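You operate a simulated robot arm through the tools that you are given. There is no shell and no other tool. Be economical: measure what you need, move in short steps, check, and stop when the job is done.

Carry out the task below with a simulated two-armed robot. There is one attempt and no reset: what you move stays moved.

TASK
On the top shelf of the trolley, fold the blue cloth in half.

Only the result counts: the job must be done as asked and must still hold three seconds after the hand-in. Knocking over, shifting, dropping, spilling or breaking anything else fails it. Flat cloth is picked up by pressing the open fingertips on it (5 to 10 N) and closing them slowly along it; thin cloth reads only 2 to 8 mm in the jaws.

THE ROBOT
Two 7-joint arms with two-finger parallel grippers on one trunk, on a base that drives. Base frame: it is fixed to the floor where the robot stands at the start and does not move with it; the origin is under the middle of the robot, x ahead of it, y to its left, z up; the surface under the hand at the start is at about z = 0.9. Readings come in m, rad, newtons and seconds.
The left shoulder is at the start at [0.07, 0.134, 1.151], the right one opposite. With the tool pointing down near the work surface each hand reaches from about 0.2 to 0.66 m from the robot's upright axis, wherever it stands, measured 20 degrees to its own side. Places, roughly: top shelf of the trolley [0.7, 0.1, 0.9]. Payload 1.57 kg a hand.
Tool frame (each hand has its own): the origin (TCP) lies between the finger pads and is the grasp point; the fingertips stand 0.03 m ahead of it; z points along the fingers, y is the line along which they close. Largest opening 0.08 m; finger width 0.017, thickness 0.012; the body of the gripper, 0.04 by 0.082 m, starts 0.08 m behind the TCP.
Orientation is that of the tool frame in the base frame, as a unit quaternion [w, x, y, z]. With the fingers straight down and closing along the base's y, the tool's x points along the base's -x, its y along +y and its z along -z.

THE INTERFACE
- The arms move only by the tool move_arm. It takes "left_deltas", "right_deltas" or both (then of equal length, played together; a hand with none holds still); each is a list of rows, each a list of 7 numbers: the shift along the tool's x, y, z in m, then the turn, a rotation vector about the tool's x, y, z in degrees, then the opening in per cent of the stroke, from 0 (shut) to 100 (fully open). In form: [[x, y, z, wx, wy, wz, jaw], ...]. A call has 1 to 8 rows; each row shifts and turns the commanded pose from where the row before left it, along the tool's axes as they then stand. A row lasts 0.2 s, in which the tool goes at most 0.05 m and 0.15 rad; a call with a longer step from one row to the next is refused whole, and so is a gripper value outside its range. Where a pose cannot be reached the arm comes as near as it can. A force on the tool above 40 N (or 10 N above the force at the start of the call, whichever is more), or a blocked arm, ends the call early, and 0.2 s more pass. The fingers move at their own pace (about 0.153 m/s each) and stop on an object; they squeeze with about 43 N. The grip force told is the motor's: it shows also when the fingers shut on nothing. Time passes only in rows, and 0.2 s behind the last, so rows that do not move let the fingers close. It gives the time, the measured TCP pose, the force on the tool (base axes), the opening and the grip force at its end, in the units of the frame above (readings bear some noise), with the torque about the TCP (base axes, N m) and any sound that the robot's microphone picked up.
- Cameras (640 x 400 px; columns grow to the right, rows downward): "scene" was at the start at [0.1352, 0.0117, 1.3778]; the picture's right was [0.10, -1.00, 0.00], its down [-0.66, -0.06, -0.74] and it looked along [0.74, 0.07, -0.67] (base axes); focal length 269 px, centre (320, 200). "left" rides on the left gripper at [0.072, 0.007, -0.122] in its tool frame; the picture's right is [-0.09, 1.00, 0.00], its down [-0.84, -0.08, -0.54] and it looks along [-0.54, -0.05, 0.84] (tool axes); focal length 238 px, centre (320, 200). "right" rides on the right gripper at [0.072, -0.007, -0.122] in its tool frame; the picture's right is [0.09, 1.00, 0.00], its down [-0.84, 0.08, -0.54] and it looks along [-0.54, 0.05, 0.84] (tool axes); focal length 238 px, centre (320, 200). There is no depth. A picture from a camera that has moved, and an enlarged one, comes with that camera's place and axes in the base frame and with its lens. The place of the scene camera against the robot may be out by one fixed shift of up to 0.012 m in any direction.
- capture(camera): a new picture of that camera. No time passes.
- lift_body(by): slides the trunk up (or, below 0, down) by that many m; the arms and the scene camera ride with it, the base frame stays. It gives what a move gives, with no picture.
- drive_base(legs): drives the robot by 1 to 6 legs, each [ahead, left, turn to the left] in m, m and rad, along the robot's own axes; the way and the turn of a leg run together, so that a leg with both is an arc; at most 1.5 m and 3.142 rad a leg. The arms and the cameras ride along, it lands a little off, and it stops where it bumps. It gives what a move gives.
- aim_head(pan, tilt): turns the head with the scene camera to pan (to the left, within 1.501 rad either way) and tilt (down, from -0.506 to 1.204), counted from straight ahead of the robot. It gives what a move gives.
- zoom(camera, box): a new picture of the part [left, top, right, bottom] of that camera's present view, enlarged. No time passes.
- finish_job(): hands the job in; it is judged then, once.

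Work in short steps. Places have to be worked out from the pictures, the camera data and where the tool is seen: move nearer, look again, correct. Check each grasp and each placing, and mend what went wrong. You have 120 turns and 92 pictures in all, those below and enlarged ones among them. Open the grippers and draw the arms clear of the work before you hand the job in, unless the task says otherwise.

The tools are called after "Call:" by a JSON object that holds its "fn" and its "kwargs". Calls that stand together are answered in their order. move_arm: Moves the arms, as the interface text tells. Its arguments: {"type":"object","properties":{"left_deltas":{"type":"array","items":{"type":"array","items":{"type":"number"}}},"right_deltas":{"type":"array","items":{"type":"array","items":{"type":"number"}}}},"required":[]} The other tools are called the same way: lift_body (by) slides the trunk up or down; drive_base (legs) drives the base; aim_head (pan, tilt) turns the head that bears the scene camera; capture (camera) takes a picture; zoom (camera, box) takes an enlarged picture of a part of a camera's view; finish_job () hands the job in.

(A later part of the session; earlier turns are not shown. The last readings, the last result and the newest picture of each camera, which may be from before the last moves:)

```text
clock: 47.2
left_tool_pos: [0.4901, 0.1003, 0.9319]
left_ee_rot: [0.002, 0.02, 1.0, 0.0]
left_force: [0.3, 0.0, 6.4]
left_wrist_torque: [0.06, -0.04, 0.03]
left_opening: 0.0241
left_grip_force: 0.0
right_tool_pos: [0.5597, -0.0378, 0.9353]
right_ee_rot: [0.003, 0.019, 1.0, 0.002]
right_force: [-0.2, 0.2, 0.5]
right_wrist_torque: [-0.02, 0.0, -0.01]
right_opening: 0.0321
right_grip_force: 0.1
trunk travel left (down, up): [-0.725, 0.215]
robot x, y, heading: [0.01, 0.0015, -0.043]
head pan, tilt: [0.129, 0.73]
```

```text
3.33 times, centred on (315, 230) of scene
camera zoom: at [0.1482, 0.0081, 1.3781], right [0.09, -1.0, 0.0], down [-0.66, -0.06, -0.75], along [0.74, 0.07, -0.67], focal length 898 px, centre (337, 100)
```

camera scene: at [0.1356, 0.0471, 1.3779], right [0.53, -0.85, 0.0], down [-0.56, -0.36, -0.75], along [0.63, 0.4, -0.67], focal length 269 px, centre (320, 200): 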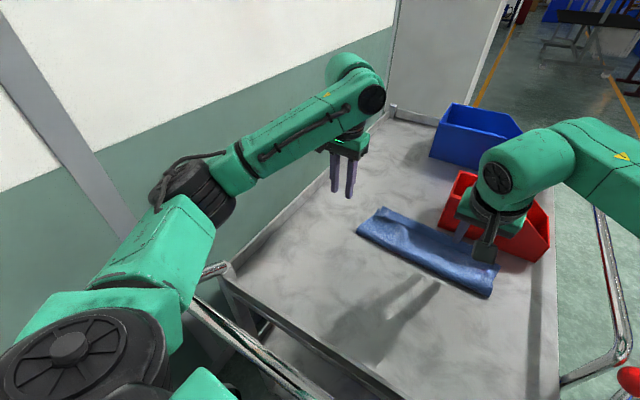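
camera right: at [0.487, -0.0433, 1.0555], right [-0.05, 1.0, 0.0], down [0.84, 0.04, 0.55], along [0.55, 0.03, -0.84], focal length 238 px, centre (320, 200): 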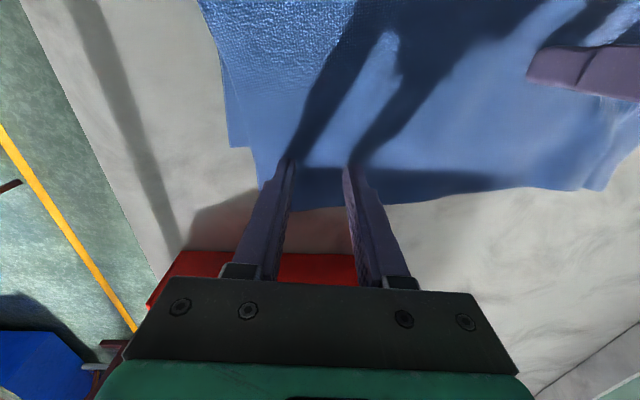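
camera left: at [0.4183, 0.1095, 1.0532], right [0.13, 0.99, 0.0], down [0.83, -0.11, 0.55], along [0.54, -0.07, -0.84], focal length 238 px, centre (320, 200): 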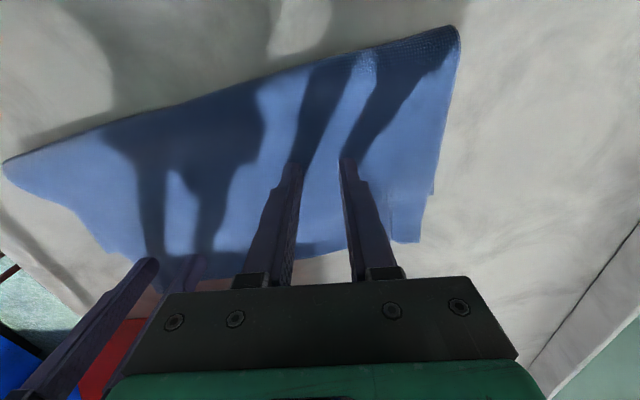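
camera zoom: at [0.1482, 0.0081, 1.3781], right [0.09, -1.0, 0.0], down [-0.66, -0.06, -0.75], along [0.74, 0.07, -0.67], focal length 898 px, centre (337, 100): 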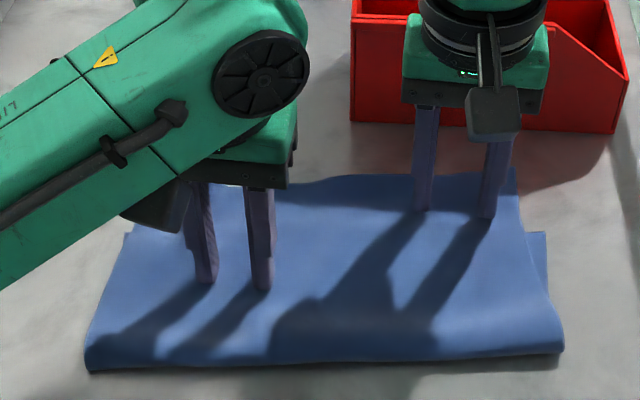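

The last move was refused for too long a step. I'll repeat with shorter ones, and withhold pictures until the hands are clear.

Call:
{"fn": "move_arm", "kwargs": {"left_deltas": [[0, 0, -0.01, 0, 0, 0, 30], [0, 0, -0.04, 0, 0, 0, 30], [0.02, 0.01, -0.035, 0, 0, 0, 30], [0.035, 0.02, -0.01, 0, 0, 0, 30], [0.035, 0.02, 0, 0, 0, 0, 30]], "right_deltas": [[0, 0, -0.01, 0, 0, 0, 30], [0, 0, -0.04, 0, 0, 0, 30], [0.02, -0.02, -0.035, 0, 0, 0, 30], [0.035, -0.02, -0.01, 0, 0, 0, 30], [0.035, -0.02, 0, 0, 0, 0, 30]]}}

Call:
{"fn": "capture", "kwargs": {"camera": "left"}}

Call:
{"fn": "capture", "kwargs": {"camera": "right"}}

Call:
{"fn": "zoom", "kwargs": {"camera": "scene", "box": [220, 170, 410, 290]}}

```text
clock: 48.5
left_tool_pos: [0.3993, 0.1548, 1.0269]
left_ee_rot: [0.002, 0.019, 1.0, -0.001]
left_force: [-0.6, 0.7, -0.1]
left_wrist_torque: [-0.02, -0.02, -0.02]
left_opening: 0.0242
left_grip_force: 0.0
right_tool_pos: [0.4643, -0.0938, 1.0309]
right_ee_rot: [0.003, 0.02, 1.0, 0.002]
right_force: [-0.7, -0.1, -0.2]
right_wrist_torque: [-0.05, -0.06, 0.01]
right_opening: 0.0243
right_grip_force: 0.0
trunk travel left (down, up): [-0.725, 0.215]
robot x, y, heading: [0.0116, -0.001, -0.038]
head pan, tilt: [0.129, 0.73]
```

```text
27 pictures are left
camera left: at [0.3269, 0.1642, 1.1486], right [0.13, 0.99, 0.0], down [0.83, -0.11, 0.55], along [0.54, -0.07, -0.84], focal length 238 px, centre (320, 200)
```

left: 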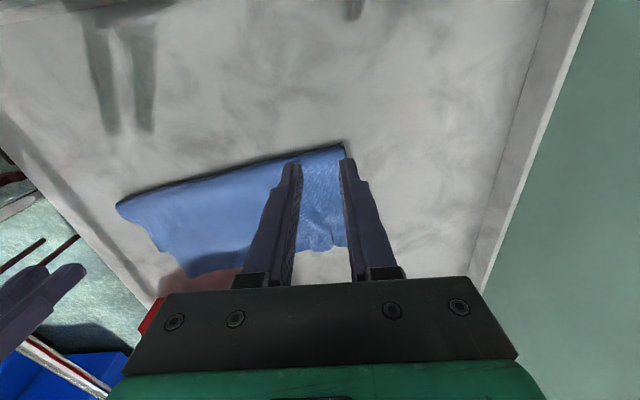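

```text
26 pictures are left
camera right: at [0.3919, -0.0987, 1.1511], right [-0.05, 1.0, 0.0], down [0.83, 0.04, 0.55], along [0.55, 0.03, -0.84], focal length 238 px, centre (320, 200)
```

right: 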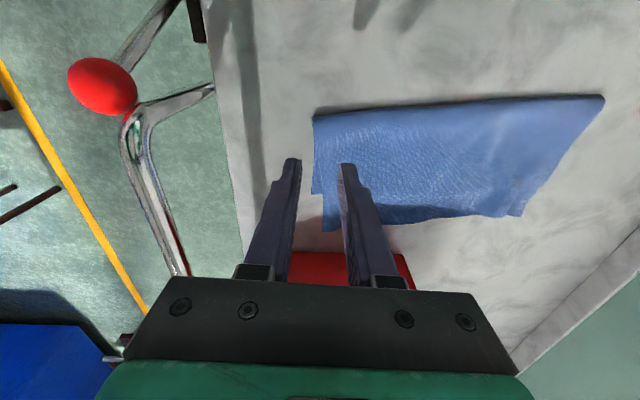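

```text
3.33 times, centred on (315, 230) of scene
camera zoom: at [0.1459, 0.0085, 1.3783], right [0.09, -1.0, 0.0], down [-0.66, -0.06, -0.75], along [0.74, 0.07, -0.66], focal length 898 px, centre (337, 100)
```

zoom: 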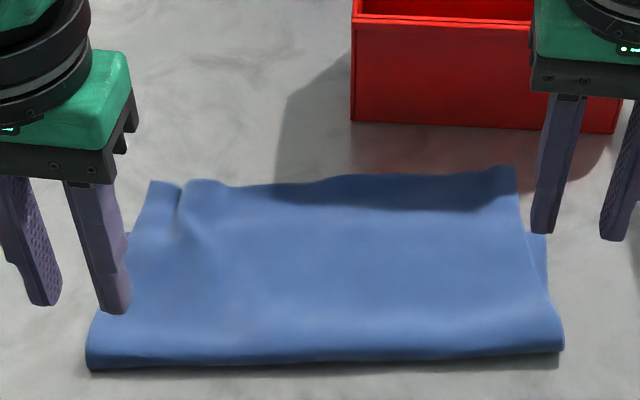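

The top layer now lies flat but overhangs the bottom by 5–6 cm (top corners (0.572,0.175) and (0.605,−0.083); bottom corners (0.522,0.182) and (0.545,−0.10)). I'll regrip the overhanging top edge near its corners, where it lies singly on the shelf, and pull it back.

Call:
{"fn": "move_arm", "kwargs": {"left_deltas": [[-0.0318, 0, 0.0134, 0, 0, 0, 32], [-0.0318, 0, 0.0134, 0, 0, 0, 32], [-0.0318, 0, 0.0134, 0, 0, 0, 32], [-0.0318, 0, 0.0134, 0, 0, 0, 32], [-0.0318, 0, 0.0234, 0, 0, 0, 32], [0, 0, 0, 0, 0, 0, 32]], "right_deltas": [[-0.0245, 0.0086, 0.0132, 0, 0, 0, 32], [-0.0245, 0.0086, 0.0132, 0, 0, 0, 32], [-0.0245, 0.0086, 0.0132, 0, 0, 0, 32], [-0.0245, 0.0086, 0.0132, 0, 0, 0, 32], [-0.0245, 0.0086, 0.0232, 0, 0, 0, 32], [0, 0, 0, 0, 0, 0, 32]]}}

Call:
{"fn": "capture", "kwargs": {"camera": "left"}}

Call:
{"fn": "capture", "kwargs": {"camera": "right"}}

```text
clock: 49.9
left_tool_pos: [0.5623, 0.1478, 0.9502]
left_ee_rot: [0.002, 0.02, 1.0, -0.001]
left_force: [-0.2, 1.0, 1.2]
left_wrist_torque: [0.01, -0.02, 0.02]
left_opening: 0.0258
left_grip_force: 0.1
right_tool_pos: [0.5913, -0.0556, 0.9534]
right_ee_rot: [0.003, 0.018, 1.0, 0.002]
right_force: [0.3, -1.0, 0.5]
right_wrist_torque: [-0.02, -0.01, -0.02]
right_opening: 0.0257
right_grip_force: 0.2
trunk travel left (down, up): [-0.725, 0.215]
robot x, y, heading: [0.0111, 0.0013, -0.039]
head pan, tilt: [0.129, 0.73]
```

```text
24 pictures are left
camera left: at [0.4885, 0.1579, 1.0718], right [0.13, 0.99, 0.0], down [0.83, -0.11, 0.55], along [0.54, -0.07, -0.84], focal length 238 px, centre (320, 200)
```

left: 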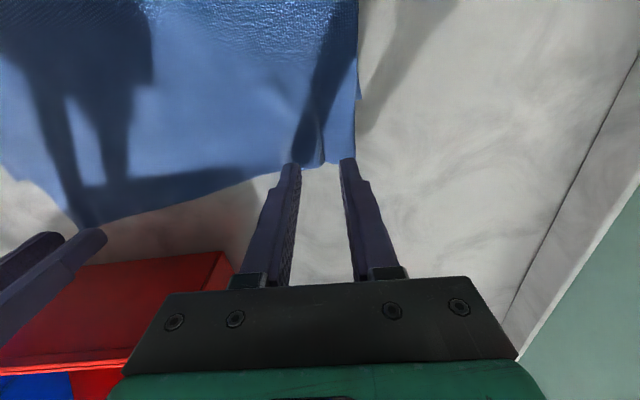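

```text
23 pictures are left
camera right: at [0.519, -0.0615, 1.0742], right [-0.06, 1.0, 0.0], down [0.84, 0.04, 0.55], along [0.55, 0.03, -0.84], focal length 238 px, centre (320, 200)
```

right: 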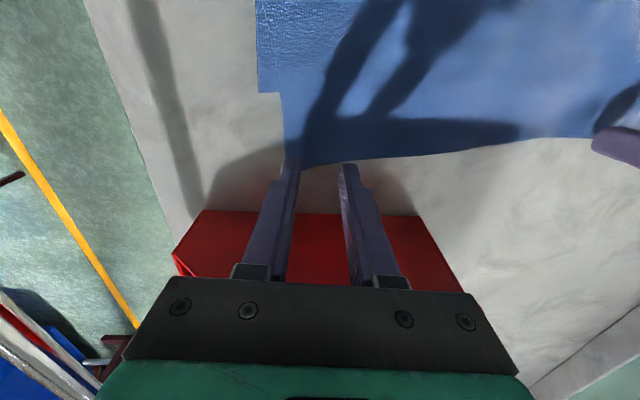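

The cloth edge is right at the tips (x≈0.570 left, 0.598 right). I'll back up 9 mm, shift slightly inward and lower to contact.

Call:
{"fn": "move_arm", "kwargs": {"left_deltas": [[0.009, -0.004, 0, 0, 0, 0, 32], [0, 0, 0.009, 0, 0, 0, 32], [0, 0, 0.007, 0, 0, 0, 32], [0, 0, 0.0015, 0, 0, 0, 32], [0, 0, 0, 0, 0, 0, 32]], "right_deltas": [[0.009, 0.004, 0, 0, 0, 0, 32], [0, 0, 0.01, 0, 0, 0, 32], [0, 0, 0.008, 0, 0, 0, 32], [0, 0, 0.0025, 0, 0, 0, 32], [0, 0, 0, 0, 0, 0, 32]]}}

```text
clock: 51.0
left_tool_pos: [0.552, 0.1453, 0.9335]
left_ee_rot: [0.002, 0.02, 1.0, -0.002]
left_force: [0.6, 0.2, 0.0]
left_wrist_torque: [-0.01, 0.01, 0.0]
left_opening: 0.0254
left_grip_force: 0.0
right_tool_pos: [0.5844, -0.0522, 0.9341]
right_ee_rot: [0.003, 0.019, 1.0, 0.001]
right_force: [0.0, 0.6, 0.5]
right_wrist_torque: [0.01, 0.01, 0.0]
right_opening: 0.0256
right_grip_force: 0.1
trunk travel left (down, up): [-0.725, 0.215]
robot x, y, heading: [0.0166, -0.0007, -0.038]
head pan, tilt: [0.129, 0.73]
```

Not in contact yet; 1.8 mm and 2.3 mm further.

Call:
{"fn": "move_arm", "kwargs": {"left_deltas": [[0, 0, 0.001, 0, 0, 0, 32], [0, 0, 0.001, 0, 0, 0, 32], [0, 0, 0, 0, 0, 0, 32]], "right_deltas": [[0, 0, 0.0013, 0, 0, 0, 32], [0, 0, 0.001, 0, 0, 0, 32], [0, 0, 0, 0, 0, 0, 32]]}}

```text
clock: 51.9
left_tool_pos: [0.5525, 0.1439, 0.9318]
left_ee_rot: [0.004, 0.019, 1.0, -0.002]
left_force: [0.9, -0.2, 5.9]
left_wrist_torque: [0.02, -0.05, 0.02]
left_opening: 0.0259
left_grip_force: 0.2
right_tool_pos: [0.5824, -0.0513, 0.9318]
right_ee_rot: [0.003, 0.019, 1.0, 0.001]
right_force: [0.0, 0.2, 0.5]
right_wrist_torque: [-0.03, -0.04, -0.02]
right_opening: 0.0256
right_grip_force: 0.1
trunk travel left (down, up): [-0.725, 0.215]
robot x, y, heading: [0.0135, -0.0024, -0.034]
head pan, tilt: [0.129, 0.73]
```

Left is at 6 N. I'll add 0.4 mm on the left and 1.2 mm on the right.

Call:
{"fn": "move_arm", "kwargs": {"left_deltas": [[0, 0, 0.0004, 0, 0, 0, 32], [0, 0, 0, 0, 0, 0, 32], [0, 0, 0, 0, 0, 0, 32]], "right_deltas": [[0, 0, 0.0012, 0, 0, 0, 32], [0, 0, 0, 0, 0, 0, 32], [0, 0, 0, 0, 0, 0, 32]]}}

```text
clock: 52.6
left_tool_pos: [0.5505, 0.1433, 0.9316]
left_ee_rot: [0.003, 0.02, 1.0, -0.002]
left_force: [1.3, -0.6, 8.0]
left_wrist_torque: [0.12, -0.08, -0.03]
left_opening: 0.0256
left_grip_force: 0.2
right_tool_pos: [0.5816, -0.0516, 0.9303]
right_ee_rot: [0.004, 0.02, 1.0, 0.003]
right_force: [1.6, 0.5, 7.0]
right_wrist_torque: [-0.09, -0.06, 0.02]
right_opening: 0.0253
right_grip_force: 0.0
trunk travel left (down, up): [-0.725, 0.215]
robot x, y, heading: [0.013, -0.0003, -0.037]
head pan, tilt: [0.129, 0.73]
```

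Both are pressing at 7–8 N. Closing slowly with a slight downward creep.

Call:
{"fn": "move_arm", "kwargs": {"left_deltas": [[0, 0, 0.0001, 0, 0, 0, 28], [0, 0, 0.0001, 0, 0, 0, 24], [0, 0, 0.0001, 0, 0, 0, 19], [0, 0, 0.0001, 0, 0, 0, 14], [0, 0, 0.0001, 0, 0, 0, 10], [0, 0, 0, 0, 0, 0, 6], [0, 0, 0, 0, 0, 0, 3], [0, 0, 0, 0, 0, 0, 0]], "right_deltas": [[0, 0, 0.0002, 0, 0, 0, 28], [0, 0, 0.0001, 0, 0, 0, 24], [0, 0, 0.0001, 0, 0, 0, 19], [0, 0, 0.0001, 0, 0, 0, 14], [0, 0, 0.0001, 0, 0, 0, 10], [0, 0, 0, 0, 0, 0, 6], [0, 0, 0, 0, 0, 0, 3], [0, 0, 0, 0, 0, 0, 0]]}}

```text
clock: 54.5
left_tool_pos: [0.5492, 0.1443, 0.9314]
left_ee_rot: [0.004, 0.021, 1.0, -0.003]
left_force: [1.9, -9.5, 6.4]
left_wrist_torque: [-0.26, -0.07, -0.01]
left_opening: 0.0064
left_grip_force: 26.0
right_tool_pos: [0.5799, -0.05, 0.9322]
right_ee_rot: [0.004, 0.019, 1.0, 0.003]
right_force: [-1.3, 10.9, 17.0]
right_wrist_torque: [0.3, 0.09, -0.04]
right_opening: 0.0021
right_grip_force: 23.9
trunk travel left (down, up): [-0.725, 0.215]
robot x, y, heading: [0.0139, -0.0014, -0.041]
head pan, tilt: [0.129, 0.73]
```

Both are gripping (6.4 and 2.1 mm). I'll ease the tension, lift 1.5 cm and pull the top edge back: left 5 cm, right 6 cm.

Call:
{"fn": "move_arm", "kwargs": {"left_deltas": [[0, -0.004, -0.003, 0, 0, 0, 0], [0, 0, -0.012, 0, 0, 0, 0], [0.012, -0.002, 0, 0, 0, 0, 0], [0.013, -0.002, 0, 0, 0, 0, 0], [0.013, -0.002, 0, 0, 0, 0, 0], [0.012, -0.001, 0, 0, 0, 0, 0], [0, 0, 0, 0, 0, 0, 0]], "right_deltas": [[0, 0.003, -0.003, 0, 0, 0, 0], [0, 0, -0.012, 0, 0, 0, 0], [0.015, -0.002, 0, 0, 0, 0, 0], [0.015, -0.002, 0, 0, 0, 0, 0], [0.015, -0.002, 0, 0, 0, 0, 0], [0.015, -0.001, 0, 0, 0, 0, 0], [0, 0, 0, 0, 0, 0, 0]]}}

Call:
{"fn": "capture", "kwargs": {"camera": "right"}}

Call:
{"fn": "zoom", "kwargs": {"camera": "scene", "box": [200, 160, 440, 310]}}

```text
clock: 56.0
left_tool_pos: [0.5028, 0.1352, 0.9425]
left_ee_rot: [0.002, 0.02, 1.0, -0.001]
left_force: [-0.4, -1.5, -0.2]
left_wrist_torque: [-0.05, -0.01, -0.01]
left_opening: 0.0056
left_grip_force: 25.5
right_tool_pos: [0.5225, -0.0533, 0.9434]
right_ee_rot: [0.002, 0.02, 1.0, 0.002]
right_force: [-0.4, 1.7, 1.0]
right_wrist_torque: [0.04, 0.03, 0.0]
right_opening: 0.0023
right_grip_force: 24.2
trunk travel left (down, up): [-0.725, 0.215]
robot x, y, heading: [0.0131, 0.0, -0.037]
head pan, tilt: [0.129, 0.73]
```

```text
22 pictures are left
camera right: at [0.4505, -0.0583, 1.0637], right [-0.05, 1.0, 0.0], down [0.84, 0.04, 0.55], along [0.55, 0.03, -0.84], focal length 238 px, centre (320, 200)
```

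right: 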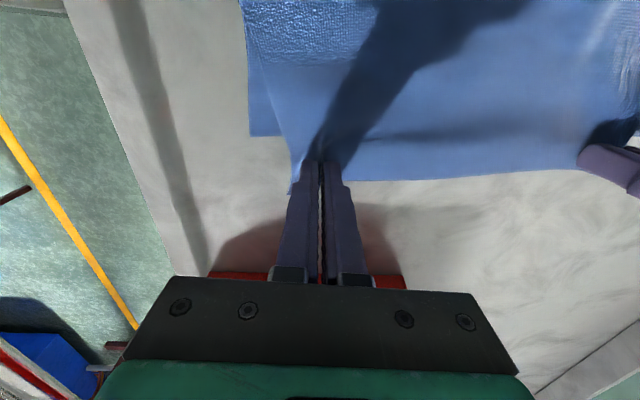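

```text
2.67 times, centred on (320, 235) of scene
camera zoom: at [0.1498, 0.0085, 1.3779], right [0.09, -1.0, 0.0], down [-0.66, -0.06, -0.74], along [0.74, 0.07, -0.67], focal length 718 px, centre (320, 107)
```

zoom: 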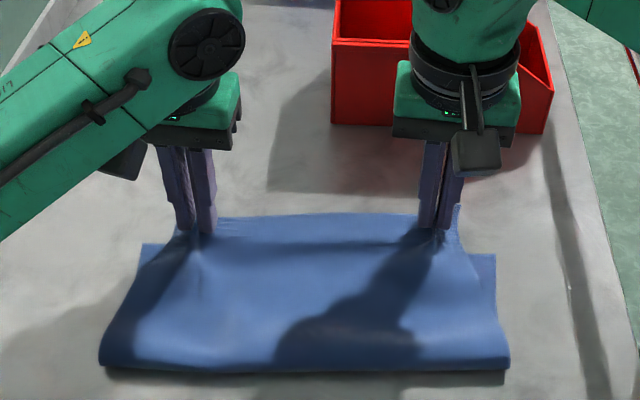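

The bottom layer followed part-way, leaving about 3 cm of overhang. I'll lift the flap higher so it peels off the bottom, pull back 3.5 cm more, then lower.

Call:
{"fn": "move_arm", "kwargs": {"left_deltas": [[0, 0, -0.02, 0, 0, 0, 0], [0.005, 0, -0.025, 0, 0, 0, 0], [0.01, 0, -0.015, 0, 0, 0, 0], [0.01, 0, 0, 0, 0, 0, 0], [0.008, 0, 0.01, 0, 0, 0, 0], [0.002, 0, 0.02, 0, 0, 0, 0], [0, 0, 0.02, 0, 0, 0, 0], [0, 0, 0, 0, 0, 0, 0]], "right_deltas": [[0, 0, -0.02, 0, 0, 0, 0], [0.005, 0, -0.025, 0, 0, 0, 0], [0.01, 0, -0.015, 0, 0, 0, 0], [0.01, 0, 0, 0, 0, 0, 0], [0.008, 0, 0.01, 0, 0, 0, 0], [0.002, 0, 0.02, 0, 0, 0, 0], [0, 0, 0.02, 0, 0, 0, 0], [0, 0, 0, 0, 0, 0, 0]]}}

Call:
{"fn": "capture", "kwargs": {"camera": "right"}}

Call:
{"fn": "zoom", "kwargs": {"camera": "scene", "box": [200, 160, 440, 310]}}

```text
clock: 57.9
left_tool_pos: [0.4665, 0.1365, 0.9534]
left_ee_rot: [0.003, 0.02, 1.0, -0.001]
left_force: [-0.4, -1.1, 0.9]
left_wrist_torque: [-0.04, 0.01, 0.0]
left_opening: 0.0056
left_grip_force: 26.0
right_tool_pos: [0.4872, -0.051, 0.9539]
right_ee_rot: [0.004, 0.019, 1.0, 0.002]
right_force: [0.0, 1.5, -0.7]
right_wrist_torque: [0.02, 0.01, 0.01]
right_opening: 0.0018
right_grip_force: 23.2
trunk travel left (down, up): [-0.725, 0.215]
robot x, y, heading: [0.0135, 0.0019, -0.04]
head pan, tilt: [0.129, 0.73]
```

```text
20 pictures are left
camera right: at [0.4153, -0.0571, 1.0743], right [-0.05, 1.0, 0.0], down [0.84, 0.04, 0.55], along [0.55, 0.03, -0.84], focal length 238 px, centre (320, 200)
```

right: 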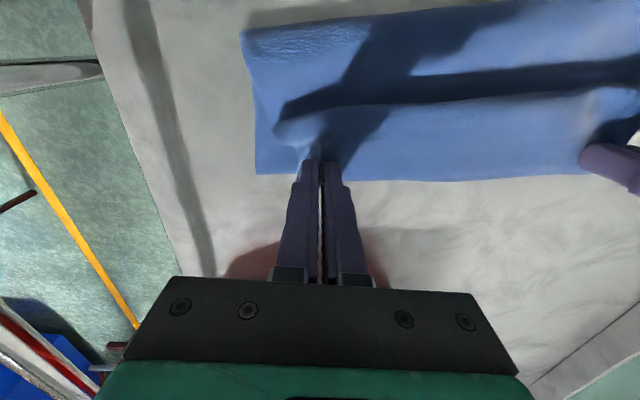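

```text
2.67 times, centred on (320, 235) of scene
camera zoom: at [0.1487, 0.0083, 1.378], right [0.09, -1.0, 0.0], down [-0.66, -0.06, -0.75], along [0.74, 0.07, -0.67], focal length 718 px, centre (320, 107)
```

zoom: 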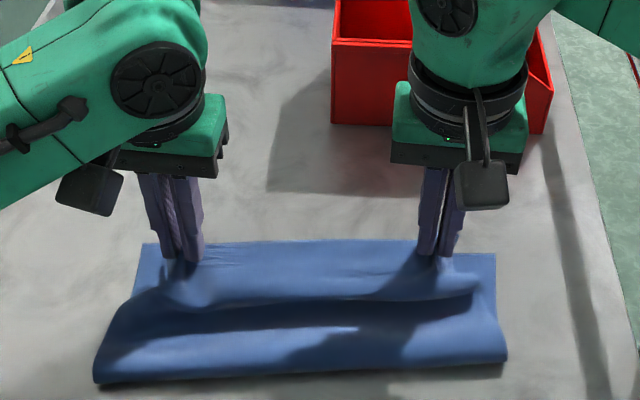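

The bottom layer stayed put this time, and the top edge is now nearly over the bottom edge (x≈0.50). I'll nudge forward 4 mm, lower and open slowly, which also spreads the pinched corners.

Call:
{"fn": "move_arm", "kwargs": {"left_deltas": [[-0.003, 0.002, 0.005, 0, 0, 0, 0], [-0.003, 0.002, 0.007, 0, 0, 0, 0], [0, 0, 0.003, 0, 0, 0, 0], [0, 0, 0, 0, 0, 0, 6], [0, 0, 0, 0, 0, 0, 16], [0, 0, 0, 0, 0, 0, 26], [0, 0, 0, 0, 0, 0, 36], [0, 0, 0, 0, 0, 0, 36]], "right_deltas": [[-0.002, -0.002, 0.005, 0, 0, 0, 0], [-0.002, -0.002, 0.007, 0, 0, 0, 0], [0, 0, 0.003, 0, 0, 0, 0], [0, 0, 0, 0, 0, 0, 6], [0, 0, 0, 0, 0, 0, 16], [0, 0, 0, 0, 0, 0, 26], [0, 0, 0, 0, 0, 0, 36], [0, 0, 0, 0, 0, 0, 36]]}}

Call:
{"fn": "move_arm", "kwargs": {"left_deltas": [[0, 0, -0.01, 0, 0, 0, 36], [0, 0, -0.04, 0, 0, 0, 36], [0.02, 0.005, -0.035, 0, 0, 0, 36], [0.035, 0.005, -0.02, 0, 0, 0, 36], [0.035, 0, -0.02, 0, 0, 0, 36]], "right_deltas": [[0, 0, -0.01, 0, 0, 0, 36], [0, 0, -0.04, 0, 0, 0, 36], [0.02, -0.02, -0.035, 0, 0, 0, 36], [0.035, -0.02, -0.02, 0, 0, 0, 36], [0.035, -0.02, -0.02, 0, 0, 0, 36]]}}

Call:
{"fn": "capture", "kwargs": {"camera": "left"}}

Call:
{"fn": "capture", "kwargs": {"camera": "right"}}

Call:
{"fn": "zoom", "kwargs": {"camera": "scene", "box": [220, 180, 410, 310]}}

```text
clock: 59.6
left_tool_pos: [0.474, 0.1397, 0.9409]
left_ee_rot: [0.001, 0.02, 1.0, -0.001]
left_force: [-0.1, 0.2, 0.3]
left_wrist_torque: [0.0, -0.03, -0.03]
left_opening: 0.0286
left_grip_force: 0.0
right_tool_pos: [0.4916, -0.0556, 0.9396]
right_ee_rot: [0.002, 0.019, 1.0, 0.002]
right_force: [0.9, -0.3, 0.6]
right_wrist_torque: [0.03, 0.04, 0.02]
right_opening: 0.0288
right_grip_force: 0.1
trunk travel left (down, up): [-0.725, 0.215]
robot x, y, heading: [0.012, -0.0019, -0.041]
head pan, tilt: [0.129, 0.73]
```

```text
clock: 60.9
left_tool_pos: [0.3809, 0.1538, 1.0649]
left_ee_rot: [0.003, 0.02, 1.0, -0.001]
left_force: [0.2, -0.5, 0.3]
left_wrist_torque: [0.01, -0.04, -0.06]
left_opening: 0.0287
left_grip_force: 0.0
right_tool_pos: [0.3962, -0.1136, 1.0642]
right_ee_rot: [0.004, 0.019, 1.0, 0.002]
right_force: [-1.1, -0.9, 0.5]
right_wrist_torque: [-0.02, -0.01, 0.0]
right_opening: 0.0287
right_grip_force: 0.1
trunk travel left (down, up): [-0.725, 0.215]
robot x, y, heading: [0.0137, 0.0017, -0.038]
head pan, tilt: [0.129, 0.73]
```

```text
18 pictures are left
camera left: at [0.3087, 0.1634, 1.1861], right [0.13, 0.99, 0.0], down [0.83, -0.11, 0.55], along [0.54, -0.07, -0.84], focal length 238 px, centre (320, 200)
```

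left: 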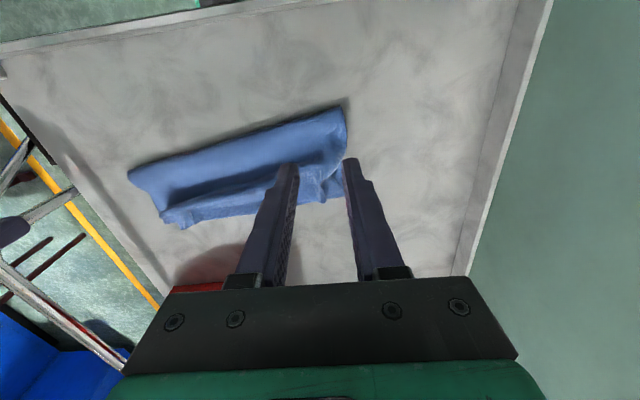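

```text
17 pictures are left
camera right: at [0.323, -0.1189, 1.1837], right [-0.05, 1.0, 0.0], down [0.83, 0.04, 0.55], along [0.55, 0.03, -0.84], focal length 238 px, centre (320, 200)
```

right: 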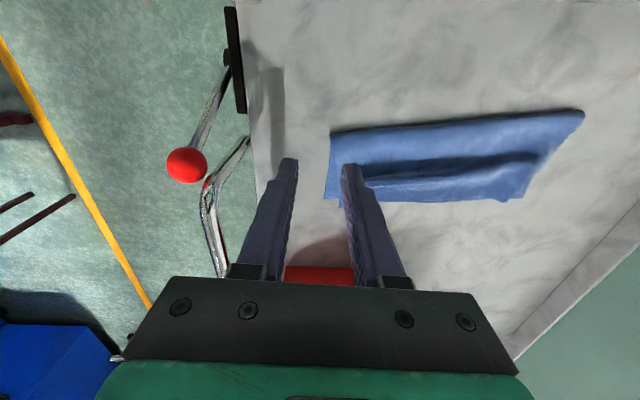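

```text
3.08 times, centred on (315, 245) of scene
camera zoom: at [0.1457, 0.0077, 1.3783], right [0.09, -1.0, 0.0], down [-0.66, -0.06, -0.75], along [0.74, 0.07, -0.66], focal length 828 px, centre (335, 62)
```

zoom: 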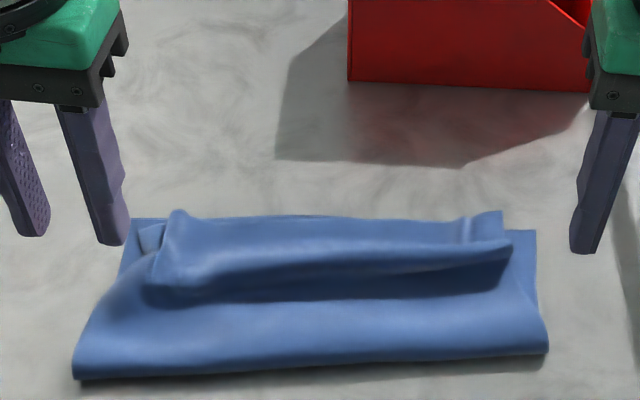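

The edges now coincide well (folded width about 0.12 m), but slack forms a ridge in the top layer. I'll bring the open fingertips down just beyond the ridge and sweep it lightly toward the fold.

Call:
{"fn": "move_arm", "kwargs": {"left_deltas": [[-0.0245, -0.0075, 0.02, 0, 0, 0, 60], [-0.0245, -0.0075, 0.02, 0, 0, 0, 60], [-0.0245, -0.0075, 0.02, 0, 0, 0, 60], [-0.0245, -0.0075, 0.02, 0, 0, 0, 60], [0, 0, 0.02, 0, 0, 0, 60], [0, 0, 0.016, 0, 0, 0, 60], [0, 0, 0, 0, 0, 0, 60]], "right_deltas": [[-0.0227, 0.0219, 0.02, 0, 0, 0, 60], [-0.0227, 0.0219, 0.02, 0, 0, 0, 60], [-0.0227, 0.0219, 0.02, 0, 0, 0, 60], [-0.0227, 0.0219, 0.02, 0, 0, 0, 60], [0, 0, 0.02, 0, 0, 0, 60], [0, 0, 0.016, 0, 0, 0, 60], [0, 0, 0, 0, 0, 0, 60]]}}

Call:
{"fn": "capture", "kwargs": {"camera": "right"}}

Call:
{"fn": "capture", "kwargs": {"camera": "left"}}

```text
clock: 62.5
left_tool_pos: [0.4807, 0.1187, 0.9486]
left_ee_rot: [0.002, 0.02, 1.0, -0.002]
left_force: [0.4, 0.1, -0.1]
left_wrist_torque: [0.0, 0.0, -0.02]
left_opening: 0.048
left_grip_force: 0.1
right_tool_pos: [0.4934, -0.0296, 0.9476]
right_ee_rot: [0.002, 0.02, 1.0, 0.003]
right_force: [0.1, 0.6, -0.4]
right_wrist_torque: [0.02, -0.01, 0.0]
right_opening: 0.0479
right_grip_force: 0.0
trunk travel left (down, up): [-0.725, 0.215]
robot x, y, heading: [0.0151, 0.0021, -0.035]
head pan, tilt: [0.129, 0.73]
```

```text
15 pictures are left
camera right: at [0.4209, -0.0339, 1.0677], right [-0.05, 1.0, 0.0], down [0.84, 0.04, 0.55], along [0.55, 0.03, -0.84], focal length 238 px, centre (320, 200)
```

right: 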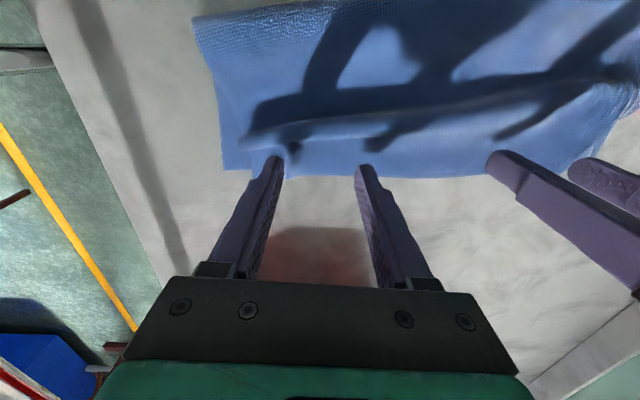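

```text
14 pictures are left
camera left: at [0.4086, 0.1294, 1.0695], right [0.13, 0.99, 0.0], down [0.83, -0.11, 0.55], along [0.54, -0.07, -0.84], focal length 238 px, centre (320, 200)
```

left: 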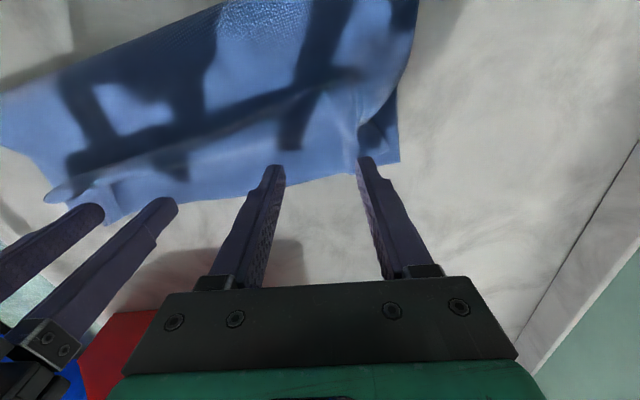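

Tips are about 1.5 cm inside the far edge, just beyond the ridge. I'll lower to near the surface and sweep 6.5 cm toward the fold.

Call:
{"fn": "move_arm", "kwargs": {"left_deltas": [[0, 0, 0.008, 0, 0, 0, 60], [0, 0, 0.0035, 0, 0, 0, 60], [0.011, 0, 0, 0, 0, 0, 60], [0.011, 0, 0, 0, 0, 0, 60], [0.011, 0, 0, 0, 0, 0, 60], [0.011, 0, 0, 0, 0, 0, 60], [0.011, 0, 0, 0, 0, 0, 60], [0.01, 0, 0, 0, 0, 0, 60]], "right_deltas": [[0, 0, 0.008, 0, 0, 0, 60], [0, 0, 0.0025, 0, 0, 0, 60], [0.011, 0, 0, 0, 0, 0, 60], [0.011, 0, 0, 0, 0, 0, 60], [0.011, 0, 0, 0, 0, 0, 60], [0.011, 0, 0, 0, 0, 0, 60], [0.011, 0, 0, 0, 0, 0, 60], [0.01, 0, 0, 0, 0, 0, 60]]}}

Call:
{"fn": "zoom", "kwargs": {"camera": "scene", "box": [200, 170, 440, 320]}}

Call:
{"fn": "capture", "kwargs": {"camera": "right"}}

```text
clock: 64.2
left_tool_pos: [0.4157, 0.121, 0.9358]
left_ee_rot: [0.002, 0.019, 1.0, 0.0]
left_force: [-0.4, -0.8, 1.3]
left_wrist_torque: [0.01, 0.02, -0.02]
left_opening: 0.048
left_grip_force: 0.0
right_tool_pos: [0.429, -0.0272, 0.9377]
right_ee_rot: [0.003, 0.02, 1.0, 0.002]
right_force: [-0.4, -0.6, 0.0]
right_wrist_torque: [-0.02, -0.02, 0.01]
right_opening: 0.048
right_grip_force: 0.1
trunk travel left (down, up): [-0.725, 0.215]
robot x, y, heading: [0.012, -0.0024, -0.038]
head pan, tilt: [0.129, 0.73]
```

```text
2.67 times, centred on (320, 245) of scene
camera zoom: at [0.1484, 0.0084, 1.378], right [0.09, -1.0, 0.0], down [-0.66, -0.06, -0.75], along [0.74, 0.07, -0.67], focal length 718 px, centre (320, 80)
```

zoom: 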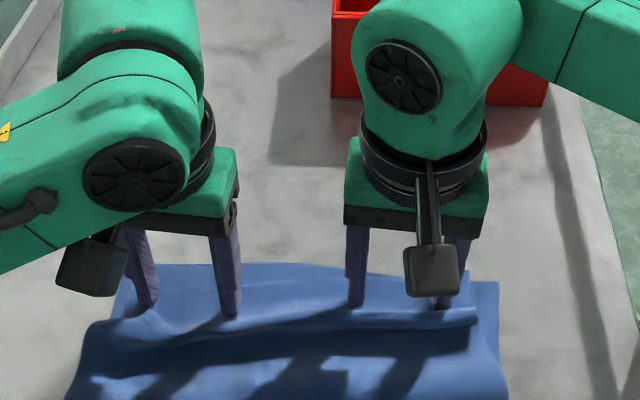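

```text
12 pictures are left
camera right: at [0.3556, -0.0312, 1.0572], right [-0.05, 1.0, 0.0], down [0.84, 0.04, 0.55], along [0.55, 0.03, -0.84], focal length 238 px, centre (320, 200)
```

right: 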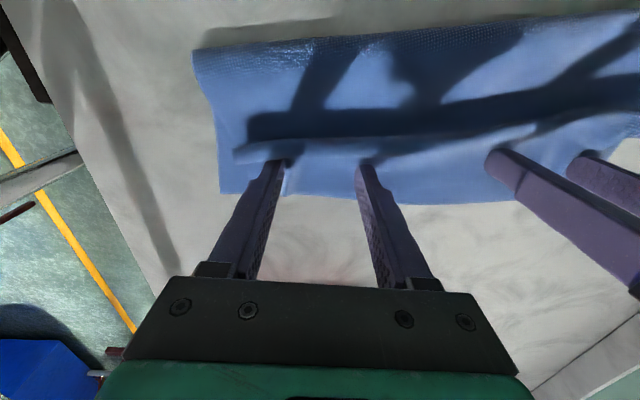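

The whole cloth slid back with the ridge intact. I'll pin the far edge with the left hand and then sweep the ridge with the right.

Call:
{"fn": "move_arm", "kwargs": {"left_deltas": [[0, 0, -0.02, 0, 0, 0, 60], [-0.02, -0.018, 0, 0, 0, 0, 40], [0, 0, 0.014, 0, 0, 0, 40], [0, 0, 0.006, 0, 0, 0, 40], [0, 0, 0.0035, 0, 0, 0, 40], [0, 0, 0.001, 0, 0, 0, 40], [0, 0, 0, 0, 0, 0, 40]]}}

Call:
{"fn": "zoom", "kwargs": {"camera": "left", "box": [0, 0, 640, 400]}}

```text
clock: 65.8
left_tool_pos: [0.4374, 0.1039, 0.9335]
left_ee_rot: [0.003, 0.019, 1.0, -0.001]
left_force: [-0.3, -0.2, 0.2]
left_wrist_torque: [0.01, 0.0, 0.01]
left_opening: 0.0321
left_grip_force: 0.1
right_tool_pos: [0.43, -0.0273, 0.938]
right_ee_rot: [0.002, 0.019, 1.0, 0.002]
right_force: [0.7, -0.5, 0.0]
right_wrist_torque: [0.0, -0.01, 0.01]
right_opening: 0.0478
right_grip_force: 0.0
trunk travel left (down, up): [-0.725, 0.215]
robot x, y, heading: [0.0153, -0.0008, -0.033]
head pan, tilt: [0.129, 0.73]
```

```text
1.00 times, centred on (320, 200) of left (not enlarged: the box is as wide or as high as the picture)
camera zoom: at [0.3638, 0.1137, 1.0543], right [0.13, 0.99, 0.0], down [0.83, -0.11, 0.55], along [0.54, -0.07, -0.84], focal length 238 px, centre (320, 200)
```

zoom: 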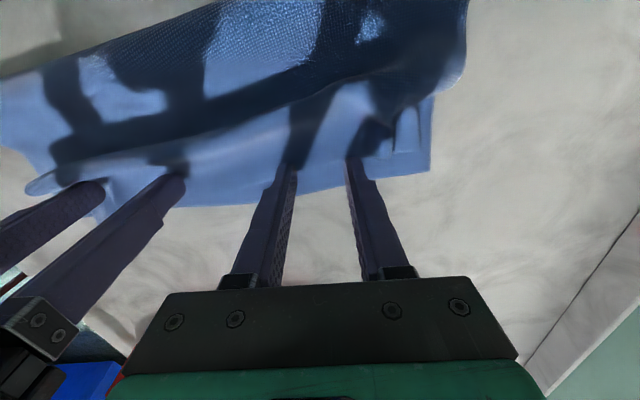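

Left fingertips are over the far edge strip. I'll press down about 2.2 mm to pin it.

Call:
{"fn": "move_arm", "kwargs": {"left_deltas": [[0, 0, 0.0015, 0, 0, 0, 40], [0, 0, 0.001, 0, 0, 0, 40], [0, 0, 0, 0, 0, 0, 40], [0, 0, 0, 0, 0, 0, 40]]}}

```text
clock: 66.8
left_tool_pos: [0.4375, 0.0985, 0.9311]
left_ee_rot: [0.007, 0.02, 1.0, -0.001]
left_force: [6.2, 1.9, 35.4]
left_wrist_torque: [0.05, 0.02, 0.01]
left_opening: 0.0317
left_grip_force: 0.0
right_tool_pos: [0.4291, -0.0303, 0.9358]
right_ee_rot: [0.002, 0.019, 1.0, 0.005]
right_force: [0.3, 0.0, -0.1]
right_wrist_torque: [0.01, -0.01, 0.0]
right_opening: 0.0481
right_grip_force: 0.0
trunk travel left (down, up): [-0.725, 0.215]
robot x, y, heading: [0.0142, 0.0014, -0.039]
head pan, tilt: [0.129, 0.73]
```

That's firm (35 N); I'll ease it 1 mm while sweeping the right hand 6 cm toward the fold.

Call:
{"fn": "move_arm", "kwargs": {"left_deltas": [[0, 0, -0.0012, 0, 0, 0, 40], [0, 0, 0, 0, 0, 0, 40], [0, 0, 0, 0, 0, 0, 40], [0, 0, 0, 0, 0, 0, 40], [0, 0, 0, 0, 0, 0, 40], [0, 0, 0, 0, 0, 0, 40], [0, 0, 0, 0, 0, 0, 40]], "right_deltas": [[0, 0, 0, 0, 0, 0, 60], [0.01, 0, 0, 0, 0, 0, 60], [0.011, 0, 0, 0, 0, 0, 60], [0.011, 0, 0, 0, 0, 0, 60], [0.011, 0, 0, 0, 0, 0, 60], [0.011, 0, 0, 0, 0, 0, 60], [0.01, 0, 0, 0, 0, 0, 60]]}}

Call:
{"fn": "capture", "kwargs": {"camera": "right"}}

```text
clock: 68.5
left_tool_pos: [0.4354, 0.0998, 0.9314]
left_ee_rot: [0.003, 0.02, 1.0, 0.0]
left_force: [0.3, -2.6, 20.2]
left_wrist_torque: [-0.24, 0.08, 0.01]
left_opening: 0.0323
left_grip_force: 0.2
right_tool_pos: [0.3655, -0.0275, 0.9366]
right_ee_rot: [0.002, 0.021, 1.0, 0.005]
right_force: [-0.1, 0.8, -0.2]
right_wrist_torque: [0.03, 0.01, 0.03]
right_opening: 0.0481
right_grip_force: 0.1
trunk travel left (down, up): [-0.725, 0.215]
robot x, y, heading: [0.0129, -0.0017, -0.042]
head pan, tilt: [0.129, 0.73]
```

```text
10 pictures are left
camera right: at [0.293, -0.0336, 1.0568], right [-0.05, 1.0, 0.01], down [0.84, 0.04, 0.55], along [0.54, 0.04, -0.84], focal length 238 px, centre (320, 200)
```

right: 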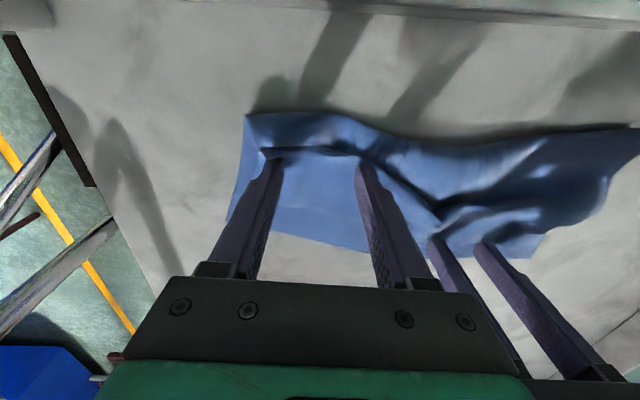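

The right half's slack has moved to the fold. Now I'll swap: the right hand pins the far edge, and the left prepares to sweep.

Call:
{"fn": "move_arm", "kwargs": {"left_deltas": [[0, 0, 0, 0, 0, 0, 40], [0, 0, 0, 0, 0, 0, 40], [0, 0, 0, 0, 0, 0, 40], [0, 0, 0, 0, 0, 0, 40], [0, 0, 0, 0, 0, 0, 40], [0, 0, 0, 0, 0, 0, 40], [0, 0, 0, 0, 0, 0, 40]], "right_deltas": [[0, 0, -0.028, 0, 0, 0, 60], [-0.03, 0, 0, 0, 0, 0, 50], [-0.03, 0.004, 0, 0, 0, 0, 50], [0, 0, 0.018, 0, 0, 0, 50], [0, 0, 0.01, 0, 0, 0, 50], [0, 0, 0.004, 0, 0, 0, 50], [0, 0, 0.001, 0, 0, 0, 50]]}}

```text
clock: 70.0
left_tool_pos: [0.4366, 0.0983, 0.9319]
left_ee_rot: [0.003, 0.02, 1.0, 0.001]
left_force: [3.8, 1.1, 23.7]
left_wrist_torque: [-0.22, 0.02, 0.05]
left_opening: 0.032
left_grip_force: 0.1
right_tool_pos: [0.4251, -0.0265, 0.9335]
right_ee_rot: [0.003, 0.019, 1.0, 0.006]
right_force: [0.1, -1.6, 11.3]
right_wrist_torque: [-0.23, 0.05, 0.02]
right_opening: 0.0405
right_grip_force: 0.2
trunk travel left (down, up): [-0.725, 0.215]
robot x, y, heading: [0.0104, 0.0017, -0.037]
head pan, tilt: [0.129, 0.73]
```

The right hand pins at 11 N. The left now unloads to just above the surface, shifts left 2 cm and sweeps toward the fold.

Call:
{"fn": "move_arm", "kwargs": {"left_deltas": [[0, 0, -0.005, 0, 0, 0, 50], [0, 0.022, 0, 0, 0, 0, 60], [0.011, 0, 0.0005, 0, 0, 0, 60], [0.012, 0, 0, 0, 0, 0, 60], [0.012, 0, 0, 0, 0, 0, 60], [0.012, 0, 0, 0, 0, 0, 60], [0.012, 0, 0, 0, 0, 0, 60], [0.012, 0, 0, 0, 0, 0, 60]], "right_deltas": [[0, 0, 0, 0, 0, 0, 50], [0, 0, 0, 0, 0, 0, 50], [0, 0, 0, 0, 0, 0, 50], [0, 0, 0, 0, 0, 0, 50], [0, 0, 0, 0, 0, 0, 50], [0, 0, 0, 0, 0, 0, 50], [0, 0, 0, 0, 0, 0, 50], [0, 0, 0, 0, 0, 0, 50]]}}

Call:
{"fn": "capture", "kwargs": {"camera": "left"}}

```text
clock: 70.8
left_tool_pos: [0.4385, 0.1086, 0.9393]
left_ee_rot: [0.004, 0.026, 1.0, 0.003]
left_force: [0.6, -0.3, -0.2]
left_wrist_torque: [0.0, -0.01, 0.04]
left_opening: 0.0482
left_grip_force: 0.1
right_tool_pos: [0.4295, -0.0344, 0.9331]
right_ee_rot: [0.001, 0.022, 1.0, 0.012]
right_force: [0.0, -0.9, 0.6]
right_wrist_torque: [-0.02, 0.02, 0.01]
right_opening: 0.0401
right_grip_force: 0.0
trunk travel left (down, up): [-0.725, 0.215]
robot x, y, heading: [0.0168, 0.0006, -0.046]
head pan, tilt: [0.129, 0.73]
stopped in row 3 (right hand): the force on the tool passed its limit at 42 N (the readings are from after the stop); the commanded pose is now the measured one
```

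```text
9 pictures are left
camera left: at [0.3661, 0.1177, 1.06], right [0.14, 0.99, 0.01], down [0.83, -0.12, 0.55], along [0.54, -0.07, -0.84], focal length 238 px, centre (320, 200)
```

left: 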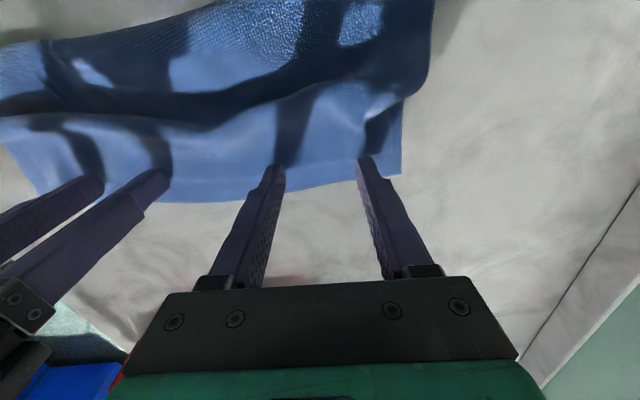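

The load transferred to the right when the left let go; both are now nearly free and the cloth is fine. I'll re-press the right lightly, lower the left a bit and sweep.

Call:
{"fn": "move_arm", "kwargs": {"left_deltas": [[0, 0.004, 0.002, 0, 0, 0, 60], [0, 0, 0.001, 0, 0, 0, 60], [0.012, 0, 0, 0, 0, 0, 60], [0.012, 0, 0, 0, 0, 0, 60], [0.012, 0, 0, 0, 0, 0, 60], [0.012, 0, 0, 0, 0, 0, 60], [0.012, 0, 0, 0, 0, 0, 60], [0.01, 0, 0, 0, 0, 0, 60]], "right_deltas": [[0, 0, 0.0012, 0, 0, 0, 50], [0, 0, 0.0005, 0, 0, 0, 50], [0, 0, 0, 0, 0, 0, 50], [0, 0, 0, 0, 0, 0, 50], [0, 0, 0, 0, 0, 0, 50], [0, 0, 0, 0, 0, 0, 50], [0, 0, 0, 0, 0, 0, 50], [0, 0, 0, 0, 0, 0, 50]]}}

Call:
{"fn": "capture", "kwargs": {"camera": "left"}}

```text
clock: 72.6
left_tool_pos: [0.389, 0.0763, 0.9404]
left_ee_rot: [0.008, 0.051, 0.999, 0.009]
left_force: [0.0, -0.9, 0.3]
left_wrist_torque: [-0.01, 0.0, -0.02]
left_opening: 0.0481
left_grip_force: 0.0
right_tool_pos: [0.4393, -0.0731, 0.9348]
right_ee_rot: [0.002, 0.045, 0.999, 0.022]
right_force: [0.3, -0.7, -0.2]
right_wrist_torque: [0.03, 0.03, 0.03]
right_opening: 0.04
right_grip_force: 0.0
trunk travel left (down, up): [-0.725, 0.215]
robot x, y, heading: [0.0296, -0.0071, -0.093]
head pan, tilt: [0.129, 0.73]
stopped in row 8 (right hand): the force on the tool passed its limit at 43 N (the readings are from after the stop); the commanded pose is now the measured one
```

```text
8 pictures are left
camera left: at [0.3157, 0.0884, 1.0609], right [0.19, 0.98, 0.02], down [0.82, -0.17, 0.55], along [0.54, -0.09, -0.83], focal length 238 px, centre (320, 200)
```

left: 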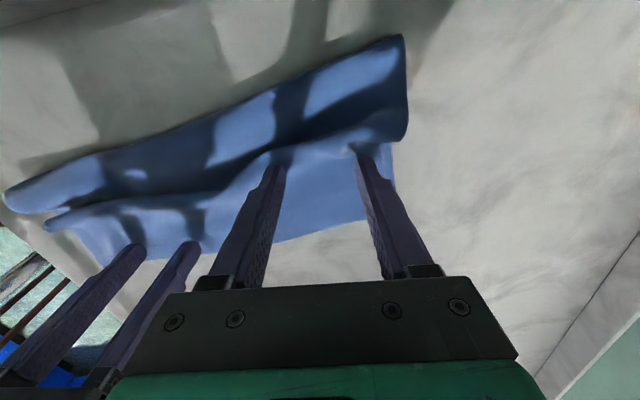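

The base turned again (−0.093), so the left elbow is touching the wall as that arm folds back. I'll lift both hands straight up and ease the left forward.

Call:
{"fn": "move_arm", "kwargs": {"left_deltas": [[-0.005, 0, -0.02, 0, 0, 0, 60], [-0.01, 0, -0.035, 0, 0, 0, 60], [-0.015, -0.01, -0.035, 0, 0, 0, 60], [-0.01, -0.01, -0.01, 0, 0, 0, 60]], "right_deltas": [[0, 0, -0.02, 0, 0, 0, 50], [0, 0, -0.035, 0, 0, 0, 50], [0, -0.02, -0.035, 0, 0, 0, 50], [0.02, -0.03, -0.01, 0, 0, 0, 50]]}}

Call:
{"fn": "capture", "kwargs": {"camera": "scene"}}

```text
clock: 73.6
left_tool_pos: [0.4242, 0.0827, 1.035]
left_ee_rot: [0.004, 0.05, 0.999, -0.006]
left_force: [-0.1, 0.2, 1.3]
left_wrist_torque: [0.01, -0.01, -0.03]
left_opening: 0.048
left_grip_force: 0.2
right_tool_pos: [0.4148, -0.0941, 1.0342]
right_ee_rot: [0.004, 0.043, 0.999, 0.006]
right_force: [-0.3, -0.5, -0.4]
right_wrist_torque: [-0.01, -0.03, -0.05]
right_opening: 0.0398
right_grip_force: 0.0
trunk travel left (down, up): [-0.725, 0.215]
robot x, y, heading: [0.032, -0.0082, -0.092]
head pan, tilt: [0.129, 0.73]
```

```text
7 pictures are left
camera scene: at [0.1655, -0.0025, 1.3779], right [0.04, -1.0, 0.0], down [-0.67, -0.03, -0.75], along [0.75, 0.03, -0.67], focal length 269 px, centre (320, 200)
```

scene: 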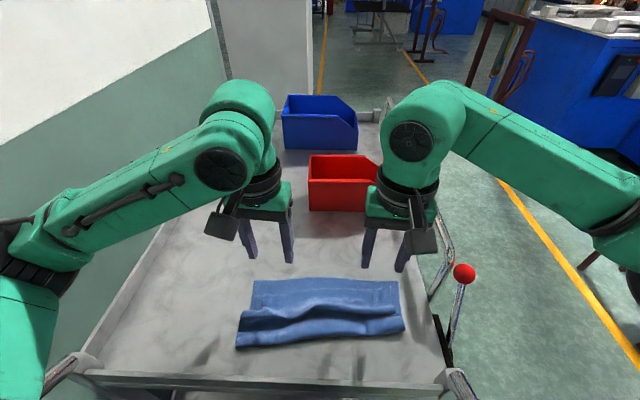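

The trolley and bins are unmoved and both hands are free. I'll look closely at the cloth.

Call:
{"fn": "zoom", "kwargs": {"camera": "scene", "box": [215, 255, 425, 365]}}

```text
3.05 times, centred on (320, 310) of scene
camera zoom: at [0.1655, -0.0025, 1.3779], right [0.04, -1.0, 0.0], down [-0.67, -0.03, -0.75], along [0.75, 0.03, -0.67], focal length 821 px, centre (320, -135)
```

zoom: 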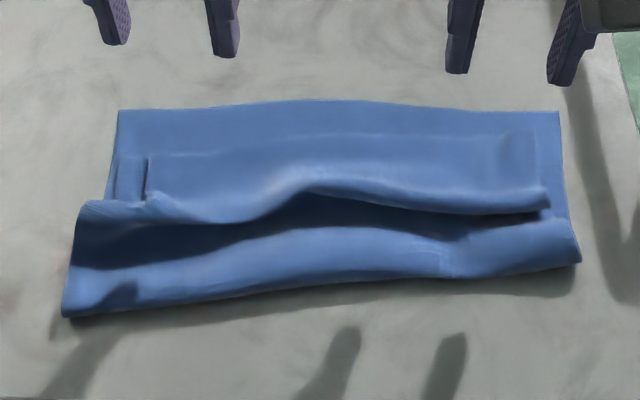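

The top edge now sits 2–3 cm short of the bottom edge, and the slack forms a ridge. Pushing the ridge forward from the valley side should fix both. I'll park the left hand up and forward, then bring the right hand into the valley on the right side.

Call:
{"fn": "move_arm", "kwargs": {"left_deltas": [[-0.03, 0.019, -0.015, 0, 0, 0, 60], [-0.03, 0.019, -0.015, 0, 0, 0, 60], [-0.03, 0.019, -0.015, 0, 0, 0, 60], [0, 0, 0, 0, 0, 0, 60], [0, 0, 0, 0, 0, 0, 60], [0, 0, 0, 0, 0, 0, 60]], "right_deltas": [[0.02, 0.006, 0.01, 0, 0, 0, 60], [0.02, 0.006, 0.01, 0, 0, 0, 60], [0.02, 0.006, 0.01, 0, 0, 0, 60], [0, 0, 0.03, 0, 0, 0, 60], [0, 0, 0.029, 0, 0, 0, 60], [0, 0, 0.006, 0, 0, 0, 60]]}}

Call:
{"fn": "capture", "kwargs": {"camera": "right"}}

```text
clock: 75.0
left_tool_pos: [0.5199, 0.1313, 1.0801]
left_ee_rot: [0.006, 0.052, 0.999, -0.006]
left_force: [0.2, -0.3, -0.3]
left_wrist_torque: [0.04, -0.01, 0.01]
left_opening: 0.048
left_grip_force: 0.1
right_tool_pos: [0.357, -0.0698, 0.9391]
right_ee_rot: [0.003, 0.044, 0.999, 0.007]
right_force: [0.5, 0.5, 0.1]
right_wrist_torque: [0.01, 0.05, 0.01]
right_opening: 0.048
right_grip_force: 0.0
trunk travel left (down, up): [-0.725, 0.215]
robot x, y, heading: [0.03, -0.0055, -0.089]
head pan, tilt: [0.129, 0.73]
```

```text
5 pictures are left
camera right: at [0.2844, -0.0729, 1.0595], right [0.0, 1.0, 0.01], down [0.84, 0.0, 0.55], along [0.55, 0.01, -0.84], focal length 238 px, centre (320, 200)
```

right: 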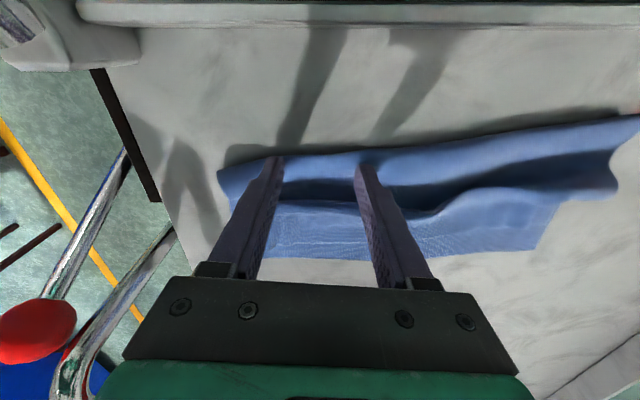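

The right fingers stand at the valley. I'll lower 1 mm, push the ridge forward 4 cm, then lift.

Call:
{"fn": "move_arm", "kwargs": {"right_deltas": [[-0.01, 0, 0.002, 0, 0, 0, 60], [-0.008, 0, 0, 0, 0, 0, 60], [-0.008, 0, 0, 0, 0, 0, 60], [-0.008, 0, 0, 0, 0, 0, 60], [-0.006, 0, 0, 0, 0, 0, 60], [0, 0, 0, 0, 0, 0, 60]]}}

Call:
{"fn": "zoom", "kwargs": {"camera": "right", "box": [160, 60, 640, 340]}}

```text
clock: 76.4
left_tool_pos: [0.5189, 0.1304, 1.0806]
left_ee_rot: [0.004, 0.051, 0.999, -0.005]
left_force: [0.5, 0.1, -0.2]
left_wrist_torque: [0.01, -0.01, -0.01]
left_opening: 0.0478
left_grip_force: 0.0
right_tool_pos: [0.3985, -0.0743, 0.9369]
right_ee_rot: [0.004, 0.044, 0.999, 0.008]
right_force: [0.8, -0.7, -0.2]
right_wrist_torque: [0.01, -0.02, 0.02]
right_opening: 0.0478
right_grip_force: 0.0
trunk travel left (down, up): [-0.725, 0.215]
robot x, y, heading: [0.0333, -0.001, -0.09]
head pan, tilt: [0.129, 0.73]
```

```text
1.33 times, centred on (400, 200) of right
camera zoom: at [0.3247, -0.0764, 1.0572], right [0.0, 1.0, 0.01], down [0.84, 0.0, 0.55], along [0.55, 0.01, -0.84], focal length 318 px, centre (213, 200)
```

zoom: 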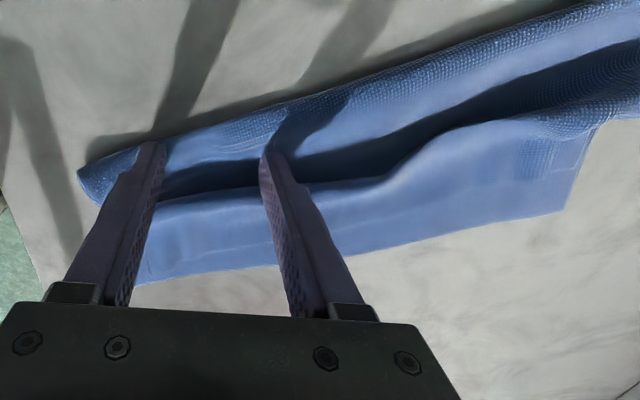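

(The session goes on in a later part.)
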